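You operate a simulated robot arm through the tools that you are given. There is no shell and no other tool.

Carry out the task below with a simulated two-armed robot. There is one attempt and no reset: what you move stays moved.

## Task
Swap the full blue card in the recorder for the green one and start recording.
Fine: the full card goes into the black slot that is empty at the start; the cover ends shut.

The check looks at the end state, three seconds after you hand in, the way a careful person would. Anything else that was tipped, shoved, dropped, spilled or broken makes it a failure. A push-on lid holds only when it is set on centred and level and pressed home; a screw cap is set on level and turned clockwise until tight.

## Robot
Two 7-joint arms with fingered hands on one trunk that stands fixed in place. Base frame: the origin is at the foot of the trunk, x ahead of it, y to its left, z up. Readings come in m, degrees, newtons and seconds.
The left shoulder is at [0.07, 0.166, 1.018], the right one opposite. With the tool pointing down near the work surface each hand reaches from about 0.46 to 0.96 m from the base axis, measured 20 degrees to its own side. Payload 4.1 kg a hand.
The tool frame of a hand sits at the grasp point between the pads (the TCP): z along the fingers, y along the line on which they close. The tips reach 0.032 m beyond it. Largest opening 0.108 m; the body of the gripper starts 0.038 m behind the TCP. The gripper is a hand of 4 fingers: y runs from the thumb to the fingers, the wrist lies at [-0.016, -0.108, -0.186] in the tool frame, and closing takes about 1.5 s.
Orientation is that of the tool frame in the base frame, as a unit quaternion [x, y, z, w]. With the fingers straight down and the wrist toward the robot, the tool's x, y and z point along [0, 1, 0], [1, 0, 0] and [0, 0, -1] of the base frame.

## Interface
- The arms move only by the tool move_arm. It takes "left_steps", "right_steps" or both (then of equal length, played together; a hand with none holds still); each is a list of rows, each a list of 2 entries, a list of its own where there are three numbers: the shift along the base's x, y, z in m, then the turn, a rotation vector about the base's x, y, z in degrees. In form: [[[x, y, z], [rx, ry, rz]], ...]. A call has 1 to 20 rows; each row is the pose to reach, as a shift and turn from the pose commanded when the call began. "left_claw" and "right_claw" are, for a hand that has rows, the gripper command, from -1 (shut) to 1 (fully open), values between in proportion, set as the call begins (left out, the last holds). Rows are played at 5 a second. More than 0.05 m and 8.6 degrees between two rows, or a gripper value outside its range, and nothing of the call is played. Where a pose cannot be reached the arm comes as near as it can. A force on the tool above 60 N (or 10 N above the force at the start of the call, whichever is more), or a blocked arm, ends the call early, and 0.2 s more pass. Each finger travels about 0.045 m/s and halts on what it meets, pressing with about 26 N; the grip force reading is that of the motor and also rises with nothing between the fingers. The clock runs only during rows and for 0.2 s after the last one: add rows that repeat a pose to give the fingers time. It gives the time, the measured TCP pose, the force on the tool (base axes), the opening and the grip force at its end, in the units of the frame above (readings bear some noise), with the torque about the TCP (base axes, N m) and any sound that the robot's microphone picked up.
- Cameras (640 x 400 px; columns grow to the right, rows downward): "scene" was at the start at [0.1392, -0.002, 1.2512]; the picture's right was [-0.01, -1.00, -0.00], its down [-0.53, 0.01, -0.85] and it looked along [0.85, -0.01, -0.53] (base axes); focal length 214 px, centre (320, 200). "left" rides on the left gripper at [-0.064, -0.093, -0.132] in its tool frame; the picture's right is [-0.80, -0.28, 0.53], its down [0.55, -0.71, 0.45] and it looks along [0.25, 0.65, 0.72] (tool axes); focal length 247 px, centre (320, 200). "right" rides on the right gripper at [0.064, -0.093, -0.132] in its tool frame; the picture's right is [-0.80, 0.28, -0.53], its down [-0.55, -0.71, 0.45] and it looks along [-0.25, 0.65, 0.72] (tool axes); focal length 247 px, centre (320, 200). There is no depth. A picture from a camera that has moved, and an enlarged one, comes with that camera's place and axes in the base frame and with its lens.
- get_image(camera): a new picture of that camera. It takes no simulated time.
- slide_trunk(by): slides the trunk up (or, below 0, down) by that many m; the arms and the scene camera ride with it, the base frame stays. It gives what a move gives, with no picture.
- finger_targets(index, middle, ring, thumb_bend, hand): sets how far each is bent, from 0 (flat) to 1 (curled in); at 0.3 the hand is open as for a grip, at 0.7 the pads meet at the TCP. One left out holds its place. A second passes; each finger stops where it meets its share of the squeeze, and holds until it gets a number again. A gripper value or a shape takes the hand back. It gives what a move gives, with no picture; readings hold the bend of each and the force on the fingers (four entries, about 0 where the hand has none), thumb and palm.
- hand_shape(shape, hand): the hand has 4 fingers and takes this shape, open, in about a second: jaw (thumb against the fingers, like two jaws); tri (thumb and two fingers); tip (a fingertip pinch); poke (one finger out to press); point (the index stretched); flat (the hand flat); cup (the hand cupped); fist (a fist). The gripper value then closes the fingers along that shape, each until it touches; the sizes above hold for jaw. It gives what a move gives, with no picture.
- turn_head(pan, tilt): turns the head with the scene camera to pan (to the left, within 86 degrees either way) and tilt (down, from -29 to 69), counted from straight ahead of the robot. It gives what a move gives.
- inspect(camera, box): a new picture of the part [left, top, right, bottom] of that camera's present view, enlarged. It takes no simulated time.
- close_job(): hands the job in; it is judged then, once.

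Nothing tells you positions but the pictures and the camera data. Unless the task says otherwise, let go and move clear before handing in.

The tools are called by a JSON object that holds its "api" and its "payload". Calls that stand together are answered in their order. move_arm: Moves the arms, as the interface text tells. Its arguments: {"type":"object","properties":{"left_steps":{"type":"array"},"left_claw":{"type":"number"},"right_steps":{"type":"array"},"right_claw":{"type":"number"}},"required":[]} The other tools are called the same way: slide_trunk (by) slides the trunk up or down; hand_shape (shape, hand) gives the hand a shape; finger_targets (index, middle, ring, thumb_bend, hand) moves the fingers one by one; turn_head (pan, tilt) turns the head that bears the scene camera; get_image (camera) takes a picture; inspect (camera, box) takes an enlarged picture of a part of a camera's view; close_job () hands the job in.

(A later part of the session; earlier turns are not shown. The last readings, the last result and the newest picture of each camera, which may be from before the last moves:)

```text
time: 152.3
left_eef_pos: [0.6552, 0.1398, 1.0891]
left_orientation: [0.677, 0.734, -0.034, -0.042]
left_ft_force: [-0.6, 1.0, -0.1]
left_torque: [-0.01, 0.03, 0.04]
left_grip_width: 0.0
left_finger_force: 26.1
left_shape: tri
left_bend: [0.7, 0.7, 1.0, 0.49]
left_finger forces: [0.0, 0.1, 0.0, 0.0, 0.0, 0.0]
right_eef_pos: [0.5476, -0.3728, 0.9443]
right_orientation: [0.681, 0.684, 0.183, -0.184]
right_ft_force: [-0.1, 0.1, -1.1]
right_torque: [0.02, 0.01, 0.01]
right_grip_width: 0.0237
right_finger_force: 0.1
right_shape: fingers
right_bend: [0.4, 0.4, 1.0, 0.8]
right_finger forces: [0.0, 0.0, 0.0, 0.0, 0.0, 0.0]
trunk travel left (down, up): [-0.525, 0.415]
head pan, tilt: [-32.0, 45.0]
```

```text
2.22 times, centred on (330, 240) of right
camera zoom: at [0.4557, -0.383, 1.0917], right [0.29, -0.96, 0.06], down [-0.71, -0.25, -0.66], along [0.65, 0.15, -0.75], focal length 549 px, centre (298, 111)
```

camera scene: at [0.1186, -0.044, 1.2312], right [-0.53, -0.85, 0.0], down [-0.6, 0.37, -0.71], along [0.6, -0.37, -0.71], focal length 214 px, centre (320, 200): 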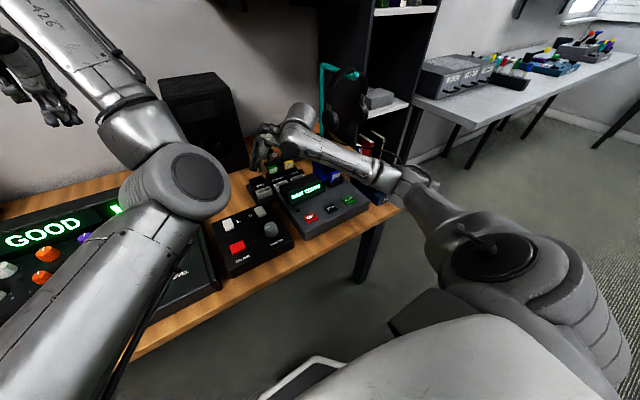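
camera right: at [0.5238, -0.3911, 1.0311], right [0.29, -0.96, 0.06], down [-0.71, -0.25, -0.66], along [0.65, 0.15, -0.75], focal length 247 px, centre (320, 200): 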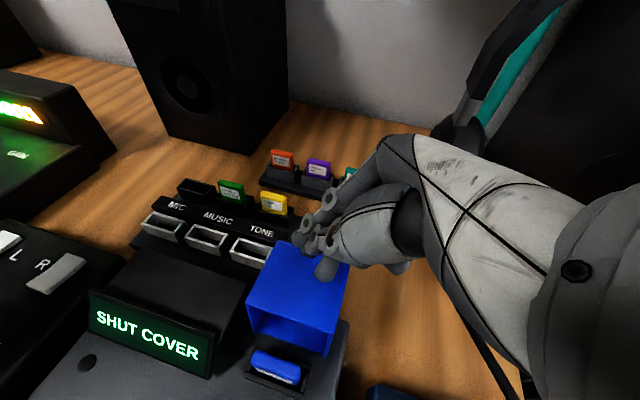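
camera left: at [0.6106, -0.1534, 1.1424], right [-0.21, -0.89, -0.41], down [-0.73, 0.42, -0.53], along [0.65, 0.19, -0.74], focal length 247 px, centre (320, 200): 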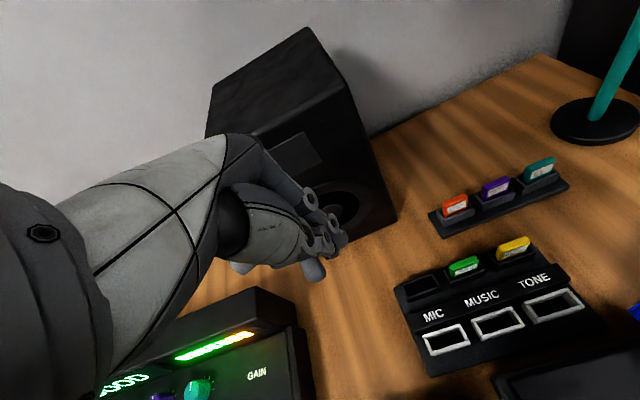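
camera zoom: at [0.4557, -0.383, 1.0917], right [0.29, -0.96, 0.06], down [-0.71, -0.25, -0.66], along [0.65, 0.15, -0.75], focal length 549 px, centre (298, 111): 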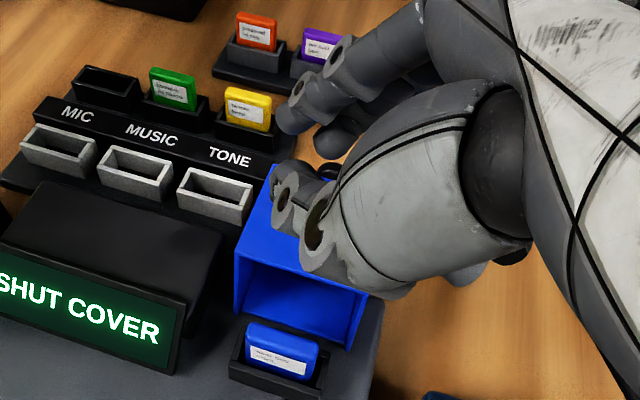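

With bend 0.4 the fingers are straight, but the thumb tip ends up too high. I'll try an intermediate setting.

{"api": "finger_targets", "payload": {"hand": "right", "index": 0.5, "middle": 0.5, "ring": 1.0, "thumb_bend": 0.72}}

{"api": "inspect", "payload": {"camera": "scene", "box": [320, 120, 370, 160]}}

{"api": "inspect", "payload": {"camera": "right", "box": [230, 150, 430, 330]}}

```text
time: 153.3
left_eef_pos: [0.6565, 0.1391, 1.0888]
left_orientation: [0.677, 0.734, -0.035, -0.042]
left_ft_force: [0.5, 1.1, -0.1]
left_torque: [0.01, 0.0, -0.01]
left_grip_width: 0.0001
left_finger_force: 26.0
left_shape: tri
left_bend: [0.7, 0.7, 1.0, 0.49]
left_finger forces: [0.1, 0.0, 0.0, 0.0, 0.0, 0.1]
right_eef_pos: [0.5478, -0.3708, 0.945]
right_orientation: [0.682, 0.684, 0.183, -0.184]
right_ft_force: [0.2, -0.3, -0.8]
right_torque: [0.0, 0.03, 0.0]
right_grip_width: 0.0254
right_finger_force: 0.1
right_shape: fingers
right_bend: [0.5, 0.5, 1.0, 0.72]
right_finger forces: [0.0, 0.0, 0.1, 0.0, 0.0, 0.0]
trunk travel left (down, up): [-0.525, 0.415]
head pan, tilt: [-32.0, 45.0]
```

```text
10.00 times, centred on (345, 140) of scene
camera zoom: at [0.1184, -0.0441, 1.2312], right [-0.53, -0.85, 0.0], down [-0.6, 0.38, -0.71], along [0.6, -0.37, -0.71], focal length 2145 px, centre (70, 800)
```

zoom: 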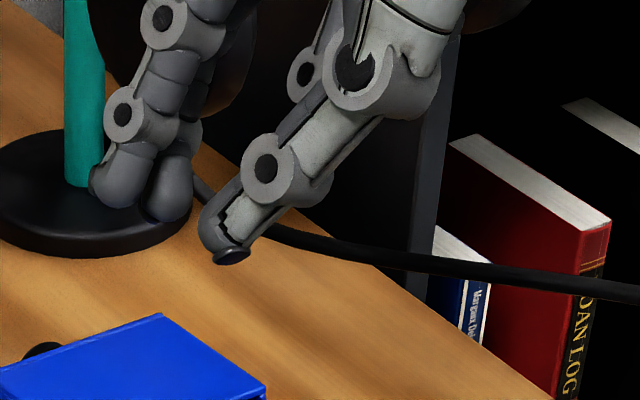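

```text
2.22 times, centred on (330, 240) of right
camera zoom: at [0.4557, -0.383, 1.0917], right [0.29, -0.96, 0.06], down [-0.71, -0.25, -0.66], along [0.65, 0.15, -0.75], focal length 549 px, centre (298, 111)
```

zoom: 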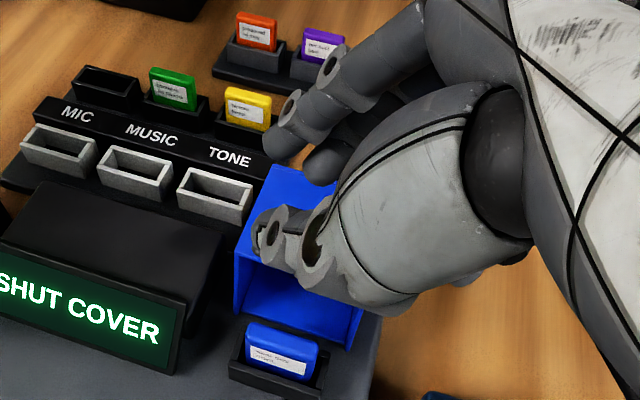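

The lean makes the middle finger tip much lower than the index, which raises the thumb contact too high on the card. The arm posture is better now, so I'll test whether the lean can be removed, here and then over the MIC slot.

{"api": "move_arm", "payload": {"right_steps": [[[0, 0, 0.01], [-6, 0, 0]], [[0, 0, 0.01], [-12, 0, 0]], [[0, 0, 0.01], [-18, 0, 0]], [[0, 0, 0.01], [-24, 0, 0]], [[0, 0, 0.01], [-30, 0, 0]], [[0, 0, 0.01], [-30, 0, 0]]]}}

{"api": "move_arm", "payload": {"right_steps": [[[0.03, 0.03, 0.01], [0, 0, 0]], [[0.06, 0.06, 0.01], [0, 0, 0]], [[0.09, 0.09, 0.01], [0, 0, 0]], [[0.11, 0.12, 0.01], [0, 0, 0]], [[0.13, 0.15, 0.0], [0, 0, 0]], [[0.15, 0.18, -0.02], [0, 0, 0]], [[0.165, 0.205, -0.04], [0, 0, 0]], [[0.165, 0.21, -0.08], [0, 0, 0]]]}}

```text
time: 154.7
left_eef_pos: [0.6568, 0.1396, 1.0897]
left_orientation: [0.677, 0.734, -0.034, -0.043]
left_ft_force: [-0.2, 0.2, -0.1]
left_torque: [-0.02, -0.01, 0.0]
left_grip_width: 0.0003
left_finger_force: 26.4
left_shape: tri
left_bend: [0.7, 0.7, 1.0, 0.49]
left_finger forces: [0.0, 0.0, 0.0, 0.1, 0.0, 0.1]
right_eef_pos: [0.5471, -0.3747, 0.9543]
right_orientation: [0.707, 0.708, -0.001, -0.001]
right_ft_force: [0.3, -0.2, 0.4]
right_torque: [0.01, 0.0, 0.0]
right_grip_width: 0.0253
right_finger_force: 0.1
right_shape: fingers
right_bend: [0.5, 0.5, 1.0, 0.72]
right_finger forces: [0.1, 0.1, 0.1, 0.1, 0.0, 0.0]
trunk travel left (down, up): [-0.525, 0.415]
head pan, tilt: [-32.0, 45.0]
```

```text
time: 156.5
left_eef_pos: [0.6554, 0.1388, 1.0885]
left_orientation: [0.678, 0.733, -0.034, -0.042]
left_ft_force: [-0.7, 0.1, -0.1]
left_torque: [-0.01, 0.01, 0.05]
left_grip_width: 0.0002
left_finger_force: 25.6
left_shape: tri
left_bend: [0.7, 0.7, 1.0, 0.49]
left_finger forces: [0.1, 0.0, 0.1, 0.1, 0.1, 0.0]
right_eef_pos: [0.7123, -0.1622, 0.8729]
right_orientation: [0.706, 0.708, -0.001, -0.002]
right_ft_force: [0.6, 0.0, 0.2]
right_torque: [0.03, 0.0, 0.0]
right_grip_width: 0.0251
right_finger_force: 0.1
right_shape: fingers
right_bend: [0.5, 0.5, 1.0, 0.72]
right_finger forces: [0.1, 0.0, 0.0, 0.0, 0.0, 0.0]
trunk travel left (down, up): [-0.525, 0.415]
head pan, tilt: [-32.0, 45.0]
```

With no lean, the right hand now reaches both the bay and the MIC slot precisely. I'll take pictures here to refine the slot positions.

{"api": "inspect", "payload": {"camera": "scene", "box": [245, 130, 325, 200]}}

{"api": "get_image", "payload": {"camera": "right"}}

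{"api": "inspect", "payload": {"camera": "right", "box": [180, 200, 440, 370]}}

{"api": "get_image", "payload": {"camera": "scene"}}

```text
5.71 times, centred on (285, 165) of scene
camera zoom: at [0.1192, -0.0448, 1.2312], right [-0.53, -0.85, 0.0], down [-0.6, 0.38, -0.71], along [0.6, -0.37, -0.71], focal length 1226 px, centre (520, 400)
```

zoom: 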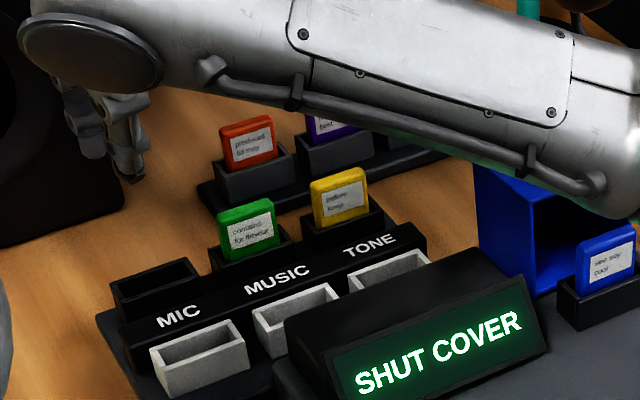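

```text
taken
camera right: at [0.6208, -0.0989, 1.0052], right [0.29, -0.8, 0.53], down [-0.71, -0.55, -0.45], along [0.65, -0.25, -0.72], focal length 247 px, centre (320, 200)
```

right: 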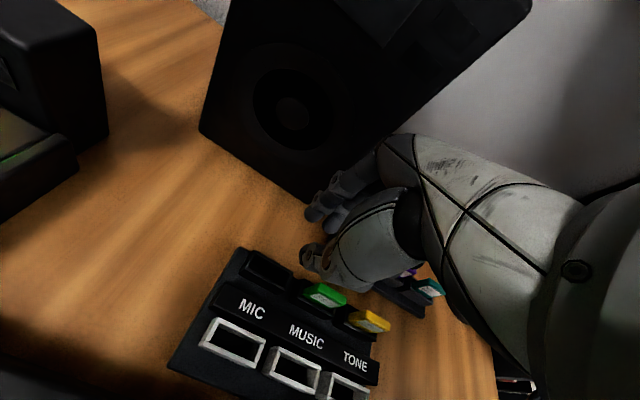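

```text
2.35 times, centred on (310, 285) of right
camera zoom: at [0.6208, -0.0989, 1.0052], right [0.29, -0.8, 0.53], down [-0.71, -0.55, -0.45], along [0.65, -0.25, -0.72], focal length 581 px, centre (344, 0)
```

zoom: 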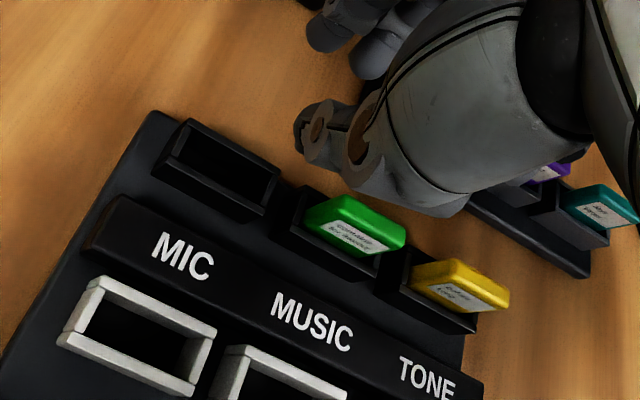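

```text
taken
camera scene: at [0.1192, -0.0448, 1.2312], right [-0.53, -0.85, 0.0], down [-0.6, 0.38, -0.71], along [0.6, -0.37, -0.71], focal length 214 px, centre (320, 200)
```

scene: 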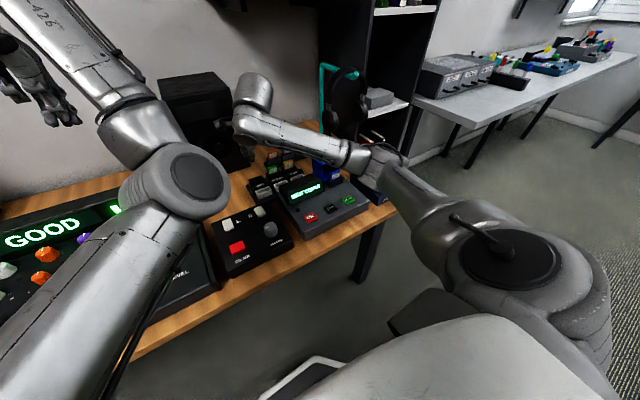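

I now put the black slots at x≈0.720, rim z≈0.760, with inserted cards standing 30 mm proud. I'll return above the recorder, set the fingers fairly straight, and measure where their tips are.

{"api": "move_arm", "payload": {"right_steps": [[[0, -0.01, 0.04], [0, 0, 0]], [[-0.02, -0.04, 0.08], [0, 0, 0]], [[-0.05, -0.07, 0.1], [0, 0, 0]], [[-0.08, -0.1, 0.1], [0, 0, 0]], [[-0.11, -0.13, 0.1], [0, 0, 0]], [[-0.14, -0.16, 0.1], [0, 0, 0]], [[-0.17, -0.19, 0.09], [0, 0, 0]], [[-0.2, -0.204, 0.08], [0, 0, 0]], [[-0.205, -0.204, 0.07], [0, 0, 0]]]}}

{"api": "finger_targets", "payload": {"hand": "right", "index": 0.45, "middle": 0.45, "ring": 1.0, "thumb_bend": 0.7}}

{"api": "inspect", "payload": {"camera": "scene", "box": [310, 120, 374, 180]}}

{"api": "inspect", "payload": {"camera": "right", "box": [200, 150, 400, 330]}}

```text
refused: row 2 steps farther than a row can; nothing moved
```

```text
time: 157.5
left_eef_pos: [0.6567, 0.139, 1.0894]
left_orientation: [0.678, 0.733, -0.035, -0.042]
left_ft_force: [0.0, -0.1, 0.0]
left_torque: [0.0, -0.01, 0.02]
left_grip_width: 0.0
left_finger_force: 26.2
left_shape: tri
left_bend: [0.7, 0.7, 1.0, 0.49]
left_finger forces: [0.1, 0.0, 0.0, 0.1, 0.0, 0.0]
right_eef_pos: [0.7116, -0.1623, 0.8727]
right_orientation: [0.706, 0.708, -0.001, -0.002]
right_ft_force: [-0.6, -0.2, 0.6]
right_torque: [-0.02, 0.01, 0.03]
right_grip_width: 0.0353
right_finger_force: 0.1
right_shape: fingers
right_bend: [0.45, 0.45, 1.0, 0.7]
right_finger forces: [0.1, 0.0, 0.0, 0.0, 0.0, 0.1]
trunk travel left (down, up): [-0.525, 0.415]
head pan, tilt: [-32.0, 45.0]
```

```text
6.67 times, centred on (342, 150) of scene
camera zoom: at [0.1185, -0.044, 1.2312], right [-0.53, -0.85, 0.0], down [-0.6, 0.38, -0.71], along [0.6, -0.37, -0.71], focal length 1430 px, centre (173, 533)
```

zoom: 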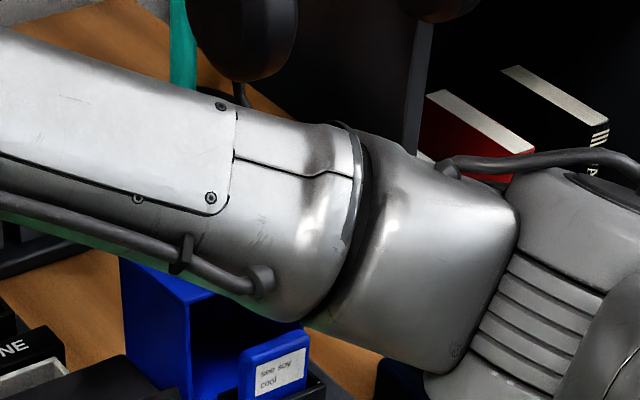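

```text
2.22 times, centred on (300, 240) of right
camera zoom: at [0.6201, -0.0984, 1.0055], right [0.29, -0.8, 0.53], down [-0.71, -0.55, -0.45], along [0.65, -0.25, -0.72], focal length 549 px, centre (364, 111)
```

zoom: 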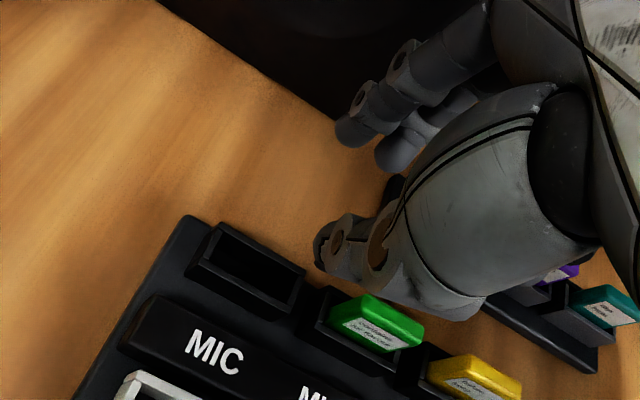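

One row was too long again. I'll resend with shorter steps.

{"api": "move_arm", "payload": {"right_steps": [[[0, -0.005, 0.04], [0, 0, 0]], [[-0.015, -0.02, 0.075], [0, 0, 0]], [[-0.035, -0.045, 0.1], [0, 0, 0]], [[-0.06, -0.075, 0.105], [0, 0, 0]], [[-0.085, -0.105, 0.105], [0, 0, 0]], [[-0.11, -0.135, 0.105], [0, 0, 0]], [[-0.135, -0.165, 0.1], [0, 0, 0]], [[-0.165, -0.19, 0.09], [0, 0, 0]], [[-0.195, -0.204, 0.08], [0, 0, 0]], [[-0.205, -0.204, 0.07], [0, 0, 0]], [[-0.205, -0.204, 0.07], [0, 0, 0]]]}}

{"api": "inspect", "payload": {"camera": "scene", "box": [310, 120, 374, 180]}}

{"api": "inspect", "payload": {"camera": "right", "box": [200, 150, 400, 330]}}

```text
time: 159.9
left_eef_pos: [0.6568, 0.1389, 1.0891]
left_orientation: [0.677, 0.733, -0.034, -0.043]
left_ft_force: [0.0, 0.4, 0.5]
left_torque: [0.04, -0.02, -0.01]
left_grip_width: 0.0
left_finger_force: 26.3
left_shape: tri
left_bend: [0.7, 0.7, 1.0, 0.49]
left_finger forces: [0.0, 0.0, 0.1, 0.1, 0.0, 0.1]
right_eef_pos: [0.5047, -0.3703, 0.9447]
right_orientation: [0.706, 0.708, -0.001, -0.002]
right_ft_force: [0.7, 0.1, -0.4]
right_torque: [-0.01, 0.02, -0.01]
right_grip_width: 0.0357
right_finger_force: 0.1
right_shape: fingers
right_bend: [0.45, 0.45, 1.0, 0.7]
right_finger forces: [0.1, 0.0, 0.0, 0.0, 0.0, 0.1]
trunk travel left (down, up): [-0.525, 0.415]
head pan, tilt: [-32.0, 45.0]
```

```text
6.67 times, centred on (342, 150) of scene
camera zoom: at [0.1184, -0.0441, 1.2312], right [-0.53, -0.85, 0.0], down [-0.6, 0.38, -0.71], along [0.6, -0.37, -0.71], focal length 1430 px, centre (173, 533)
```

zoom: 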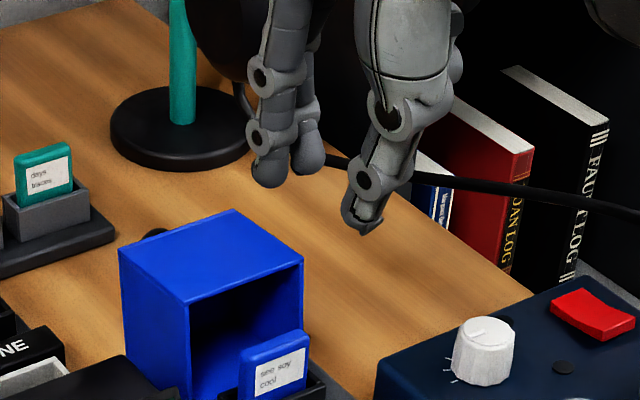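

```text
2.22 times, centred on (300, 240) of right
camera zoom: at [0.4136, -0.3046, 1.0775], right [0.29, -0.8, 0.53], down [-0.71, -0.55, -0.45], along [0.65, -0.25, -0.72], focal length 549 px, centre (364, 111)
```

zoom: 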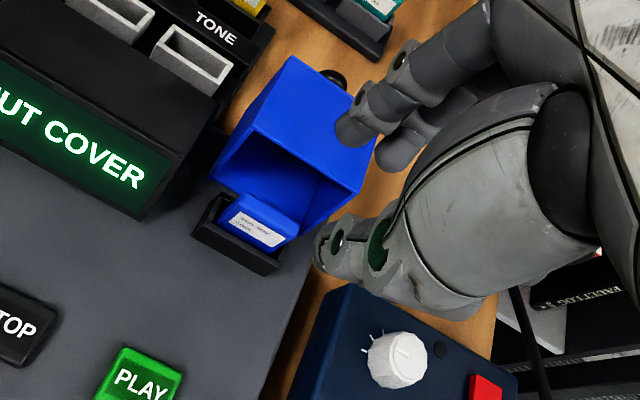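

At bend 0.45 with no lean the fingers hang straight, tips about 43 mm ahead of and 37 mm below the TCP. That fits the 22 mm gap between card and hood if the TCP is at x≈0.517. I'll move over the card and check before going into the gap.

{"api": "move_arm", "payload": {"right_steps": [[[0.006, 0.002, -0.015], [0, 0, 0]], [[0.012, 0.004, -0.03], [0, 0, 0]], [[0.0125, 0.0045, -0.05], [0, 0, 0]], [[0.0125, 0.0045, -0.068], [0, 0, 0]], [[0.0125, 0.0045, -0.068], [0, 0, 0]]]}}

{"api": "inspect", "payload": {"camera": "scene", "box": [315, 145, 365, 190]}}

{"api": "inspect", "payload": {"camera": "right", "box": [230, 170, 390, 310]}}

```text
time: 161.1
left_eef_pos: [0.6556, 0.1394, 1.0889]
left_orientation: [0.678, 0.733, -0.035, -0.042]
left_ft_force: [0.2, -0.2, 0.1]
left_torque: [0.02, -0.01, 0.02]
left_grip_width: 0.0001
left_finger_force: 25.7
left_shape: tri
left_bend: [0.7, 0.7, 1.0, 0.49]
left_finger forces: [0.0, 0.0, 0.0, 0.1, 0.1, 0.0]
right_eef_pos: [0.5204, -0.3616, 0.8759]
right_orientation: [0.706, 0.708, 0.0, -0.001]
right_ft_force: [-0.3, 0.1, 0.9]
right_torque: [-0.01, 0.01, 0.0]
right_grip_width: 0.0356
right_finger_force: 0.0
right_shape: fingers
right_bend: [0.45, 0.45, 1.0, 0.7]
right_finger forces: [0.1, 0.0, 0.1, 0.0, 0.0, 0.0]
trunk travel left (down, up): [-0.525, 0.415]
head pan, tilt: [-32.0, 45.0]
```

```text
8.89 times, centred on (340, 168) of scene
camera zoom: at [0.1184, -0.044, 1.2312], right [-0.53, -0.85, 0.0], down [-0.6, 0.38, -0.71], along [0.6, -0.37, -0.71], focal length 1906 px, centre (142, 489)
```

zoom: 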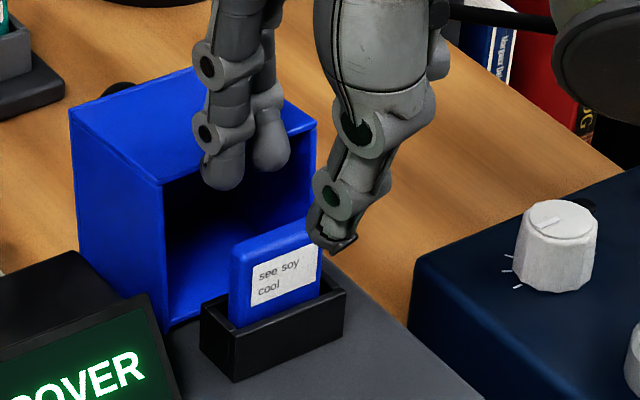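

```text
2.86 times, centred on (310, 240) of right
camera zoom: at [0.4288, -0.2987, 1.0083], right [0.29, -0.8, 0.53], down [-0.71, -0.55, -0.45], along [0.65, -0.25, -0.72], focal length 706 px, centre (349, 86)
```

zoom: 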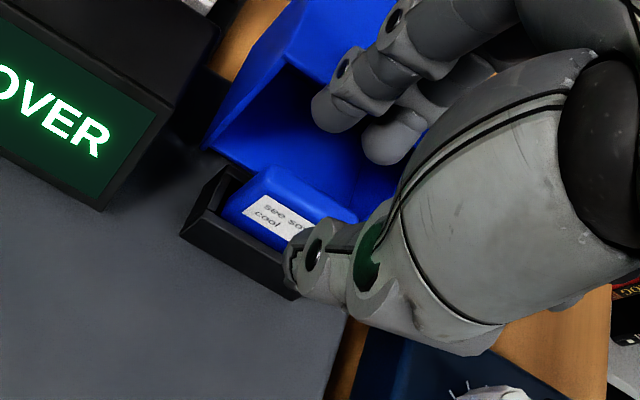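

The fingers are in front of the hood rim and just behind the card line. I'll shift about 3 mm back and 4 mm right, then descend slowly with the fingers behind the card and the thumb in front.

{"api": "move_arm", "payload": {"right_steps": [[[-0.003, -0.004, 0], [0, 0, 0]], [[-0.003, -0.004, -0.01], [0, 0, 0]], [[-0.003, -0.004, -0.02], [0, 0, 0]], [[-0.003, -0.004, -0.03], [0, 0, 0]], [[-0.003, -0.004, -0.039], [0, 0, 0]], [[-0.003, -0.004, -0.039], [0, 0, 0]]]}}

{"api": "inspect", "payload": {"camera": "scene", "box": [315, 155, 365, 195]}}

{"api": "inspect", "payload": {"camera": "right", "box": [230, 170, 390, 310]}}

```text
time: 162.1
left_eef_pos: [0.6542, 0.1422, 1.0905]
left_orientation: [0.676, 0.735, -0.035, -0.041]
left_ft_force: [0.3, 0.3, -0.8]
left_torque: [0.04, 0.02, 0.0]
left_grip_width: 0.0
left_finger_force: 26.0
left_shape: tri
left_bend: [0.7, 0.7, 1.0, 0.49]
left_finger forces: [0.0, 0.0, 0.0, 0.0, 0.0, 0.0]
right_eef_pos: [0.5193, -0.3676, 0.863]
right_orientation: [0.706, 0.708, 0.012, 0.014]
right_ft_force: [-10.1, -0.4, 43.3]
right_torque: [-0.41, -2.01, -0.13]
right_grip_width: 0.0356
right_finger_force: 21.2
right_shape: fingers
right_bend: [0.45, 0.45, 1.0, 0.7]
right_finger forces: [0.1, 43.7, 0.0, 0.0, 0.0, 0.1]
trunk travel left (down, up): [-0.525, 0.415]
head pan, tilt: [-32.0, 45.0]
stopped in row 5 (right hand): the force on the tool passed its limit at 67 N (the readings are from after the stop); the commanded pose is now the measured one
```

```text
10.00 times, centred on (340, 175) of scene
camera zoom: at [0.1157, -0.0427, 1.2318], right [-0.53, -0.85, 0.0], down [-0.6, 0.37, -0.71], along [0.6, -0.38, -0.71], focal length 2145 px, centre (120, 450)
```

zoom: 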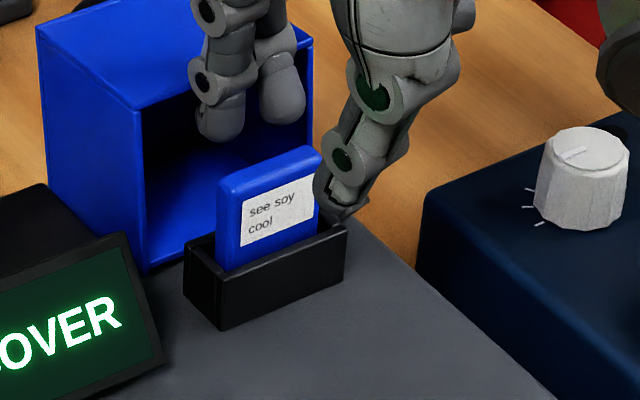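

```text
2.86 times, centred on (310, 240) of right
camera zoom: at [0.4217, -0.3022, 0.9911], right [0.26, -0.8, 0.55], down [-0.69, -0.55, -0.47], along [0.68, -0.25, -0.69], focal length 706 px, centre (349, 86)
```

zoom: 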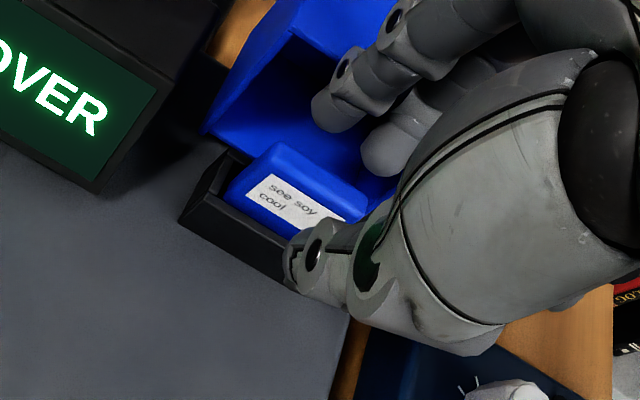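

The middle finger caught on something, most likely the hood's top rim, and the force limit stopped the move. I'll back straight up and check that nothing shifted.

{"api": "move_arm", "payload": {"right_steps": [[[-0.002, 0, 0.01], [0, 0, 0]], [[-0.004, 0, 0.03], [0, 0, 0]], [[-0.006, 0, 0.05], [0, 0, 0]]]}}

{"api": "inspect", "payload": {"camera": "scene", "box": [290, 140, 390, 210]}}

{"api": "inspect", "payload": {"camera": "right", "box": [200, 170, 400, 320]}}

```text
time: 162.9
left_eef_pos: [0.6562, 0.1405, 1.0906]
left_orientation: [0.677, 0.734, -0.035, -0.043]
left_ft_force: [-0.6, 0.1, -0.5]
left_torque: [0.0, 0.04, 0.0]
left_grip_width: 0.0
left_finger_force: 25.3
left_shape: tri
left_bend: [0.7, 0.7, 1.0, 0.49]
left_finger forces: [0.0, 0.0, 0.0, 0.0, 0.0, 0.0]
right_eef_pos: [0.5121, -0.3665, 0.9047]
right_orientation: [0.707, 0.708, 0.007, 0.005]
right_ft_force: [0.0, -0.8, -0.6]
right_torque: [0.0, -0.01, 0.0]
right_grip_width: 0.0356
right_finger_force: 0.0
right_shape: fingers
right_bend: [0.45, 0.45, 1.0, 0.7]
right_finger forces: [0.0, 0.0, 0.0, 0.0, 0.0, 0.0]
trunk travel left (down, up): [-0.525, 0.415]
head pan, tilt: [-32.0, 45.0]
```

```text
5.71 times, centred on (340, 175) of scene
camera zoom: at [0.1185, -0.0441, 1.231], right [-0.53, -0.85, 0.0], down [-0.6, 0.38, -0.71], along [0.6, -0.37, -0.71], focal length 1226 px, centre (206, 343)
```

zoom: 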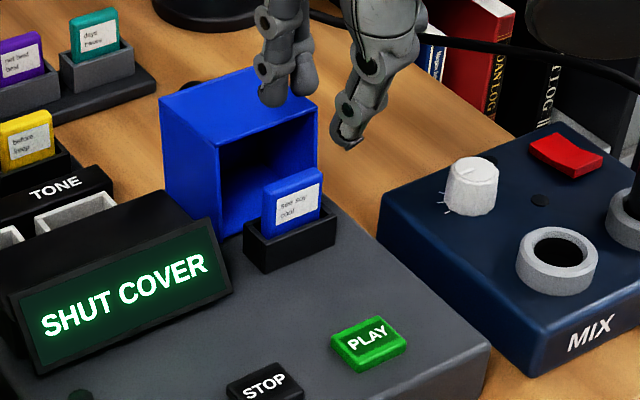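

```text
2.67 times, centred on (300, 245) of right
camera zoom: at [0.4189, -0.3024, 1.035], right [0.28, -0.8, 0.54], down [-0.7, -0.55, -0.46], along [0.66, -0.25, -0.71], focal length 659 px, centre (373, 80)
```

zoom: 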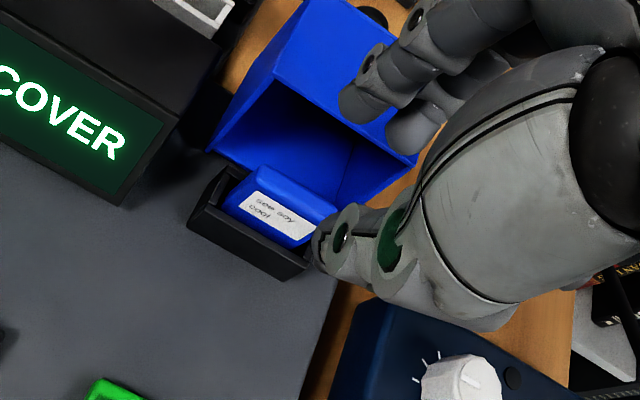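

Nothing shifted. Triangulating the fingertips shows they sit 44 mm ahead of the TCP, and the hood rim is nearer x≈0.568, so the gap is only about 19 mm. I'll pitch the hand about 7° so the fingers slope away from the rim, and check from above again.

{"api": "move_arm", "payload": {"right_steps": [[[-0.002, 0, 0], [0, -3, 0]], [[-0.005, 0, -0.005], [0, -6, 0]], [[-0.005, 0, -0.012], [0, -6, 0]], [[-0.005, 0, -0.012], [0, -6, 0]]]}}

{"api": "inspect", "payload": {"camera": "scene", "box": [315, 145, 365, 185]}}

{"api": "inspect", "payload": {"camera": "right", "box": [230, 180, 370, 300]}}

```text
time: 163.9
left_eef_pos: [0.6555, 0.1408, 1.0902]
left_orientation: [0.677, 0.734, -0.034, -0.041]
left_ft_force: [0.0, 0.8, 0.1]
left_torque: [-0.03, 0.0, 0.01]
left_grip_width: 0.0
left_finger_force: 26.1
left_shape: tri
left_bend: [0.7, 0.7, 1.0, 0.49]
left_finger forces: [0.0, 0.1, 0.1, 0.1, 0.1, 0.1]
right_eef_pos: [0.5085, -0.3686, 0.8931]
right_orientation: [0.704, 0.707, 0.043, 0.043]
right_ft_force: [-0.2, 0.0, -0.7]
right_torque: [-0.02, 0.01, -0.06]
right_grip_width: 0.0357
right_finger_force: 0.0
right_shape: fingers
right_bend: [0.45, 0.45, 1.0, 0.7]
right_finger forces: [0.0, 0.0, 0.1, 0.1, 0.1, 0.0]
trunk travel left (down, up): [-0.525, 0.415]
head pan, tilt: [-32.0, 45.0]
```

```text
10.00 times, centred on (340, 165) of scene
camera zoom: at [0.1182, -0.0442, 1.2312], right [-0.53, -0.85, 0.0], down [-0.6, 0.38, -0.71], along [0.6, -0.37, -0.71], focal length 2145 px, centre (120, 550)
```

zoom: 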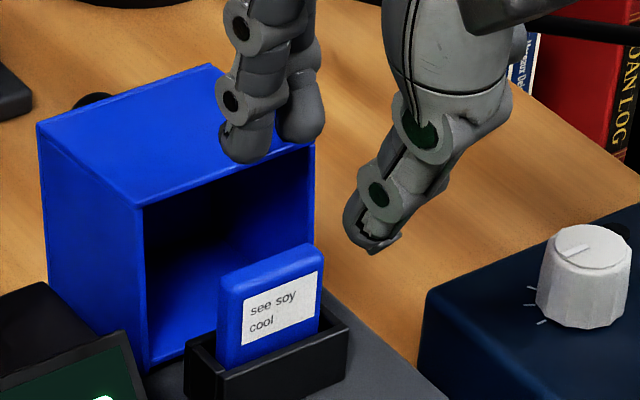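

```text
3.33 times, centred on (300, 240) of right
camera zoom: at [0.3999, -0.3039, 1.0124], right [0.22, -0.8, 0.56], down [-0.64, -0.55, -0.53], along [0.73, -0.25, -0.63], focal length 823 px, centre (387, 67)
```

zoom: 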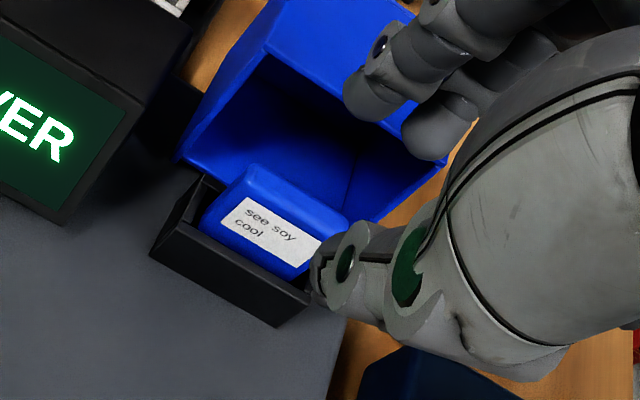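

The middle finger's joint protrudes further back than the index, which is what caught. A thumb and index pinch is slimmer, so I'll switch to the tip shape with the index kept straight, after raising a little.

{"api": "move_arm", "payload": {"right_steps": [[[0, 0, 0.015], [0, 0, 0]], [[-0.005, 0, 0.03], [0, 0, 0]], [[-0.01, 0, 0.04], [0, 0, 0]]]}}

{"api": "hand_shape", "payload": {"shape": "tip", "hand": "right"}}

{"api": "finger_targets", "payload": {"hand": "right", "index": 0.45, "middle": 1.0, "ring": 1.0, "thumb_bend": 0.7}}

{"api": "inspect", "payload": {"camera": "scene", "box": [315, 130, 365, 170]}}

{"api": "inspect", "payload": {"camera": "right", "box": [230, 180, 370, 300]}}

```text
time: 164.7
left_eef_pos: [0.6548, 0.1407, 1.0906]
left_orientation: [0.677, 0.734, -0.034, -0.041]
left_ft_force: [-0.1, 0.8, -0.2]
left_torque: [-0.01, 0.0, -0.01]
left_grip_width: 0.0001
left_finger_force: 26.2
left_shape: tri
left_bend: [0.7, 0.7, 1.0, 0.49]
left_finger forces: [0.0, 0.1, 0.1, 0.0, 0.0, 0.0]
right_eef_pos: [0.5017, -0.3698, 0.9338]
right_orientation: [0.705, 0.706, 0.042, 0.044]
right_ft_force: [0.0, 0.3, -0.7]
right_torque: [0.0, 0.01, -0.03]
right_grip_width: 0.0357
right_finger_force: 0.1
right_shape: fingers
right_bend: [0.45, 0.45, 1.0, 0.7]
right_finger forces: [0.0, 0.0, 0.1, 0.0, 0.0, 0.0]
right hand out of reach, approached as far as the arm can: row 3
trunk travel left (down, up): [-0.525, 0.415]
head pan, tilt: [-32.0, 45.0]
```

```text
time: 165.6
left_eef_pos: [0.6559, 0.1399, 1.0898]
left_orientation: [0.677, 0.734, -0.034, -0.042]
left_ft_force: [0.9, 0.2, 0.1]
left_torque: [0.0, -0.03, -0.01]
left_grip_width: 0.0
left_finger_force: 25.9
left_shape: tri
left_bend: [0.7, 0.7, 1.0, 0.49]
left_finger forces: [0.0, 0.1, 0.1, 0.0, 0.1, 0.1]
right_eef_pos: [0.5016, -0.3704, 0.9339]
right_orientation: [0.705, 0.706, 0.043, 0.043]
right_ft_force: [0.0, 1.0, 0.3]
right_torque: [-0.01, -0.03, 0.02]
right_grip_width: 0.1073
right_finger_force: 0.0
right_shape: tip
right_bend: [0.3, 0.98, 0.99, 0.3]
right_finger forces: [0.1, 0.0, 0.0, 0.0, 0.0, 0.1]
trunk travel left (down, up): [-0.525, 0.415]
head pan, tilt: [-32.0, 45.0]
```

```text
time: 166.6
left_eef_pos: [0.6554, 0.1398, 1.0899]
left_orientation: [0.677, 0.734, -0.035, -0.043]
left_ft_force: [-0.5, 0.4, -0.4]
left_torque: [-0.04, 0.0, -0.01]
left_grip_width: 0.0002
left_finger_force: 25.9
left_shape: tri
left_bend: [0.7, 0.7, 1.0, 0.49]
left_finger forces: [0.0, 0.0, 0.0, 0.1, 0.1, 0.0]
right_eef_pos: [0.5017, -0.3698, 0.9326]
right_orientation: [0.705, 0.707, 0.042, 0.045]
right_ft_force: [-0.6, 0.0, -0.8]
right_torque: [0.01, -0.04, 0.05]
right_grip_width: 0.0365
right_finger_force: 0.0
right_shape: fingers
right_bend: [0.45, 1.0, 1.0, 0.7]
right_finger forces: [0.0, 0.0, 0.0, 0.0, 0.1, 0.0]
trunk travel left (down, up): [-0.525, 0.415]
head pan, tilt: [-32.0, 45.0]
```

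```text
10.00 times, centred on (340, 150) of scene
camera zoom: at [0.1184, -0.0441, 1.2312], right [-0.53, -0.85, 0.0], down [-0.6, 0.38, -0.71], along [0.6, -0.37, -0.71], focal length 2145 px, centre (120, 700)
```

zoom: 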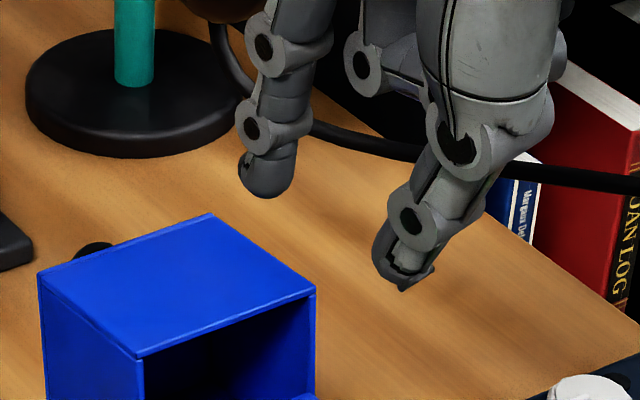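

```text
3.33 times, centred on (300, 240) of right
camera zoom: at [0.3951, -0.3056, 1.0533], right [0.22, -0.8, 0.56], down [-0.64, -0.55, -0.53], along [0.73, -0.25, -0.63], focal length 823 px, centre (387, 67)
```

zoom: 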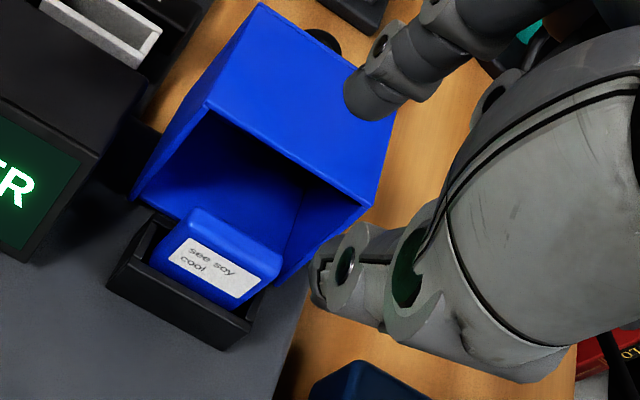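

Only the index and thumb are extended now, and the index slopes slightly away from the rim. By triangulation the index tip is at TCP + (0.043, 0.012, -0.022). I'll move to just above the rim level, positioned for the gap.

{"api": "move_arm", "payload": {"right_steps": [[[0.006, -0.002, -0.02], [0, 0, 0]], [[0.0125, -0.004, -0.04], [0, 0, 0]], [[0.0125, -0.004, -0.056], [0, 0, 0]], [[0.0125, -0.004, -0.056], [0, 0, 0]]]}}

{"api": "inspect", "payload": {"camera": "scene", "box": [320, 150, 360, 185]}}

{"api": "inspect", "payload": {"camera": "right", "box": [240, 190, 360, 290]}}

```text
time: 167.6
left_eef_pos: [0.6561, 0.1408, 1.0898]
left_orientation: [0.677, 0.734, -0.034, -0.042]
left_ft_force: [-0.3, -0.3, 0.9]
left_torque: [0.02, -0.02, 0.02]
left_grip_width: 0.0
left_finger_force: 26.1
left_shape: tri
left_bend: [0.7, 0.7, 1.0, 0.49]
left_finger forces: [0.0, 0.0, 0.0, 0.0, 0.0, 0.0]
right_eef_pos: [0.5159, -0.373, 0.8768]
right_orientation: [0.705, 0.706, 0.043, 0.045]
right_ft_force: [-0.1, 0.7, 0.2]
right_torque: [0.02, 0.03, -0.01]
right_grip_width: 0.0365
right_finger_force: 0.2
right_shape: fingers
right_bend: [0.45, 1.0, 1.0, 0.7]
right_finger forces: [0.1, 0.0, 0.0, 0.0, 0.0, 0.0]
trunk travel left (down, up): [-0.525, 0.415]
head pan, tilt: [-32.0, 45.0]
```

```text
11.43 times, centred on (340, 168) of scene
camera zoom: at [0.1186, -0.0439, 1.2312], right [-0.53, -0.85, 0.0], down [-0.6, 0.37, -0.71], along [0.6, -0.38, -0.71], focal length 2451 px, centre (91, 571)
```

zoom: 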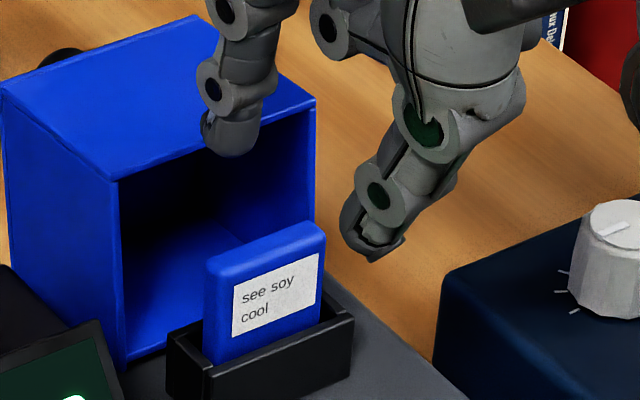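

```text
4.00 times, centred on (300, 240) of right
camera zoom: at [0.4081, -0.3084, 0.9965], right [0.22, -0.8, 0.56], down [-0.64, -0.55, -0.53], along [0.73, -0.25, -0.63], focal length 988 px, centre (400, 40)
```

zoom: 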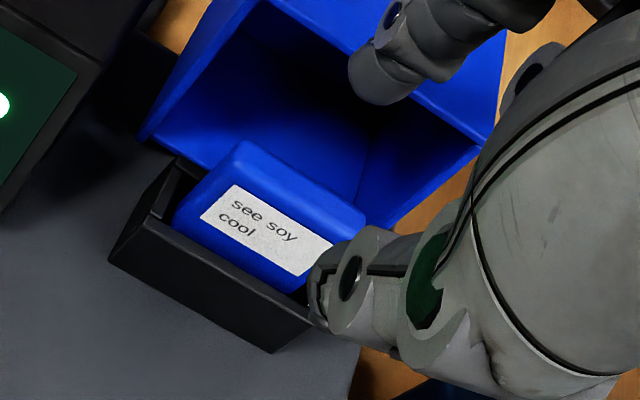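

The index tip overlays the hood's open interior, in front of the rim. I'll descend in two careful stages, checking the force between them.

{"api": "move_arm", "payload": {"right_steps": [[[-0.0015, -0.001, -0.006], [0, 0, 0]], [[-0.0015, -0.001, -0.012], [0, 0, 0]], [[-0.0015, -0.001, -0.018], [0, 0, 0]], [[-0.0015, -0.001, -0.024], [0, 0, 0]]]}}

{"api": "inspect", "payload": {"camera": "scene", "box": [320, 150, 360, 185]}}

{"api": "inspect", "payload": {"camera": "right", "box": [240, 190, 360, 290]}}

```text
time: 168.6
left_eef_pos: [0.6563, 0.14, 1.0904]
left_orientation: [0.677, 0.734, -0.034, -0.043]
left_ft_force: [0.8, 0.0, 0.3]
left_torque: [-0.01, 0.02, -0.01]
left_grip_width: 0.0
left_finger_force: 26.1
left_shape: tri
left_bend: [0.7, 0.7, 1.0, 0.49]
left_finger forces: [0.0, 0.1, 0.0, 0.0, 0.0, 0.0]
right_eef_pos: [0.5122, -0.375, 0.8535]
right_orientation: [0.705, 0.706, 0.043, 0.046]
right_ft_force: [0.2, 0.2, -1.0]
right_torque: [0.0, -0.03, -0.01]
right_grip_width: 0.0363
right_finger_force: 0.0
right_shape: fingers
right_bend: [0.45, 1.0, 1.0, 0.7]
right_finger forces: [0.0, 0.1, 0.0, 0.1, 0.1, 0.0]
trunk travel left (down, up): [-0.525, 0.415]
head pan, tilt: [-32.0, 45.0]
```

```text
11.43 times, centred on (340, 168) of scene
camera zoom: at [0.1184, -0.0441, 1.2312], right [-0.53, -0.85, 0.0], down [-0.6, 0.38, -0.71], along [0.6, -0.37, -0.71], focal length 2451 px, centre (91, 571)
```

zoom: 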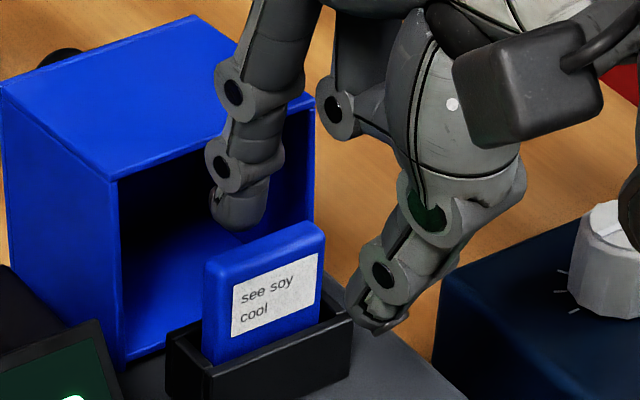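

```text
4.00 times, centred on (300, 240) of right
camera zoom: at [0.4051, -0.3101, 0.9732], right [0.22, -0.8, 0.56], down [-0.64, -0.55, -0.53], along [0.73, -0.25, -0.63], focal length 988 px, centre (400, 40)
```

zoom: 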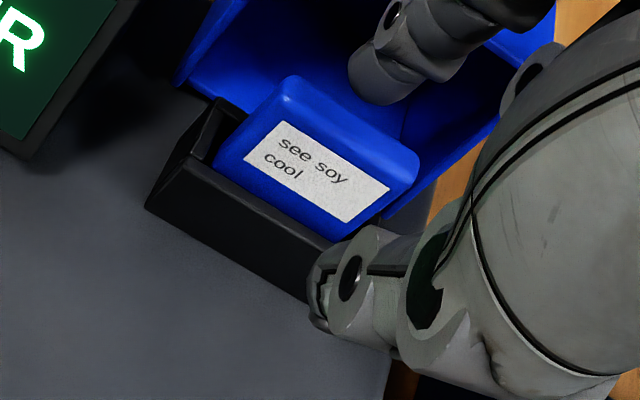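

There's no contact so far. I'll continue down behind the card, easing back a few millimetres as I go lower.

{"api": "move_arm", "payload": {"right_steps": [[[0.002, 0.001, -0.003], [0, 0, 0]], [[0.0035, 0.001, -0.0075], [0, 0, 0]], [[0.0042, 0.001, -0.0115], [0, 0, 0]], [[0.005, 0.001, -0.0155], [0, 0, 0]], [[0.0056, 0.001, -0.0195], [0, 0, 0]], [[0.0062, 0.001, -0.0235], [0, 0, 0]]]}}

{"api": "inspect", "payload": {"camera": "scene", "box": [320, 150, 360, 185]}}

{"api": "inspect", "payload": {"camera": "right", "box": [240, 190, 360, 290]}}

```text
time: 170.0
left_eef_pos: [0.6561, 0.1407, 1.0898]
left_orientation: [0.677, 0.734, -0.034, -0.043]
left_ft_force: [-0.6, -0.1, -0.8]
left_torque: [0.01, 0.01, -0.02]
left_grip_width: 0.0
left_finger_force: 26.4
left_shape: tri
left_bend: [0.7, 0.7, 1.0, 0.49]
left_finger forces: [0.0, 0.1, 0.0, 0.0, 0.1, 0.0]
right_eef_pos: [0.5194, -0.3732, 0.8296]
right_orientation: [0.705, 0.707, 0.044, 0.045]
right_ft_force: [-0.6, -0.3, -0.1]
right_torque: [-0.01, 0.02, 0.01]
right_grip_width: 0.0362
right_finger_force: 0.0
right_shape: fingers
right_bend: [0.45, 1.0, 1.0, 0.7]
right_finger forces: [0.1, 0.0, 0.0, 0.0, 0.0, 0.1]
trunk travel left (down, up): [-0.525, 0.415]
head pan, tilt: [-32.0, 45.0]
```

```text
11.43 times, centred on (340, 168) of scene
camera zoom: at [0.1184, -0.0441, 1.2312], right [-0.53, -0.85, 0.0], down [-0.6, 0.38, -0.71], along [0.6, -0.37, -0.71], focal length 2451 px, centre (91, 571)
```

zoom: 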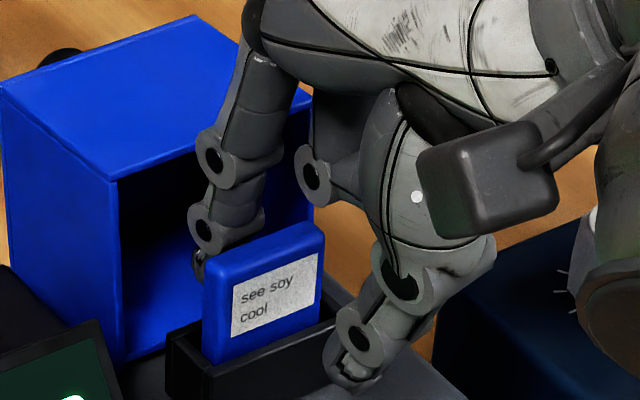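

```text
4.00 times, centred on (300, 240) of right
camera zoom: at [0.411, -0.3093, 0.9491], right [0.22, -0.8, 0.56], down [-0.64, -0.55, -0.53], along [0.73, -0.25, -0.63], focal length 988 px, centre (400, 40)
```

zoom: 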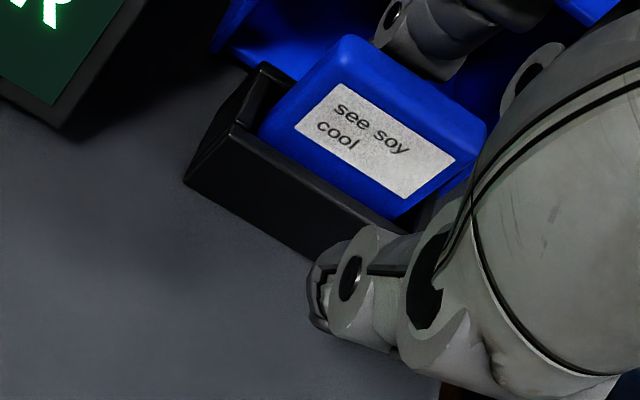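

The index is behind the card and the thumb in front, with no contact force. Now I'll close the thumb onto the card.

{"api": "finger_targets", "payload": {"hand": "right", "thumb_bend": 1.0}}

{"api": "inspect", "payload": {"camera": "scene", "box": [320, 150, 360, 185]}}

{"api": "inspect", "payload": {"camera": "right", "box": [240, 190, 360, 290]}}

```text
time: 171.0
left_eef_pos: [0.6549, 0.1408, 1.0899]
left_orientation: [0.677, 0.734, -0.033, -0.042]
left_ft_force: [0.2, 0.1, -0.1]
left_torque: [0.02, 0.01, -0.01]
left_grip_width: 0.0002
left_finger_force: 26.5
left_shape: tri
left_bend: [0.7, 0.7, 1.0, 0.49]
left_finger forces: [0.0, 0.0, 0.0, 0.1, 0.1, 0.1]
right_eef_pos: [0.5166, -0.373, 0.8294]
right_orientation: [0.705, 0.707, 0.043, 0.044]
right_ft_force: [-13.3, 0.4, -2.1]
right_torque: [0.0, 0.14, -0.02]
right_grip_width: 0.0222
right_finger_force: 14.0
right_shape: fingers
right_bend: [0.4, 1.0, 1.0, 0.93]
right_finger forces: [8.4, 0.0, 0.0, 0.0, 20.1, 0.0]
trunk travel left (down, up): [-0.525, 0.415]
head pan, tilt: [-32.0, 45.0]
```

```text
11.43 times, centred on (340, 168) of scene
camera zoom: at [0.1169, -0.0443, 1.2313], right [-0.53, -0.85, 0.0], down [-0.6, 0.38, -0.71], along [0.6, -0.37, -0.71], focal length 2451 px, centre (91, 571)
```

zoom: 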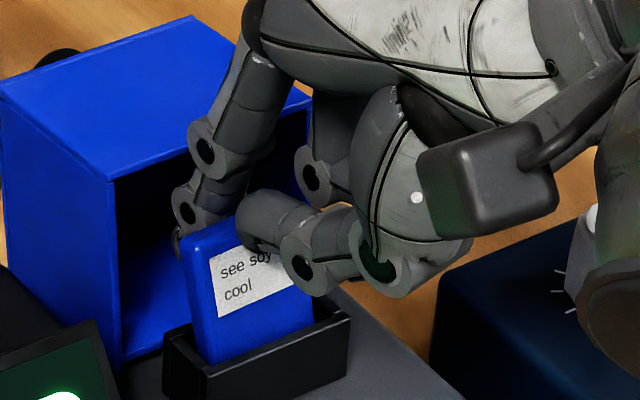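

```text
4.00 times, centred on (300, 240) of right
camera zoom: at [0.4097, -0.3094, 0.9494], right [0.22, -0.8, 0.56], down [-0.64, -0.55, -0.53], along [0.73, -0.25, -0.63], focal length 988 px, centre (400, 40)
```

zoom: 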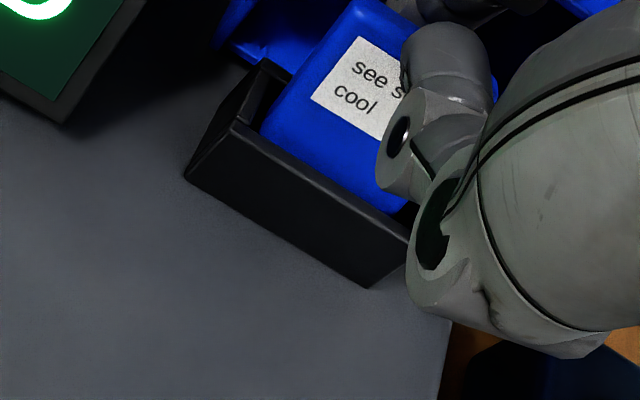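

The thumb is pressing on the card, but the index yielded a little. I'll close the index too so the two balance.

{"api": "finger_targets", "payload": {"hand": "right", "index": 0.65, "thumb_bend": 1.0}}

{"api": "inspect", "payload": {"camera": "scene", "box": [320, 150, 360, 185]}}

{"api": "inspect", "payload": {"camera": "right", "box": [240, 190, 360, 290]}}

```text
time: 172.0
left_eef_pos: [0.6548, 0.1404, 1.0906]
left_orientation: [0.677, 0.734, -0.034, -0.042]
left_ft_force: [0.1, 0.0, 0.4]
left_torque: [-0.01, 0.0, -0.01]
left_grip_width: 0.0
left_finger_force: 26.1
left_shape: tri
left_bend: [0.7, 0.7, 1.0, 0.49]
left_finger forces: [0.1, 0.0, 0.0, 0.1, 0.1, 0.1]
right_eef_pos: [0.518, -0.3733, 0.8305]
right_orientation: [0.705, 0.706, 0.044, 0.046]
right_ft_force: [-9.3, -0.2, 1.0]
right_torque: [0.0, -0.05, -0.18]
right_grip_width: 0.0194
right_finger_force: 20.8
right_shape: fingers
right_bend: [0.5, 1.0, 1.0, 0.93]
right_finger forces: [18.9, 0.0, 0.1, 0.0, 23.0, 0.0]
trunk travel left (down, up): [-0.525, 0.415]
head pan, tilt: [-32.0, 45.0]
```

```text
11.43 times, centred on (340, 168) of scene
camera zoom: at [0.117, -0.0442, 1.2314], right [-0.53, -0.85, 0.0], down [-0.6, 0.38, -0.71], along [0.6, -0.37, -0.71], focal length 2451 px, centre (91, 571)
```

zoom: 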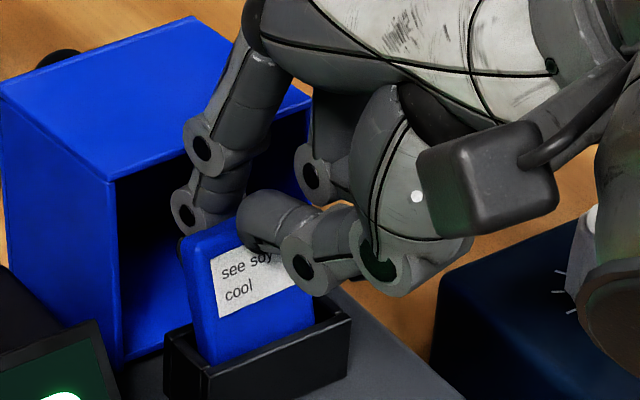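

```text
4.00 times, centred on (300, 240) of right
camera zoom: at [0.4099, -0.3093, 0.9497], right [0.22, -0.8, 0.56], down [-0.64, -0.55, -0.53], along [0.73, -0.25, -0.63], focal length 988 px, centre (400, 40)
```

zoom: 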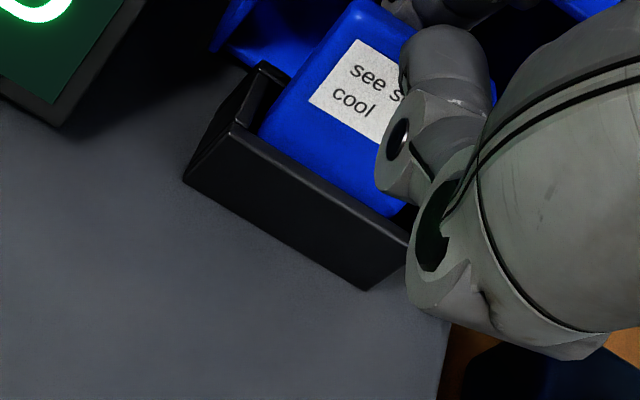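

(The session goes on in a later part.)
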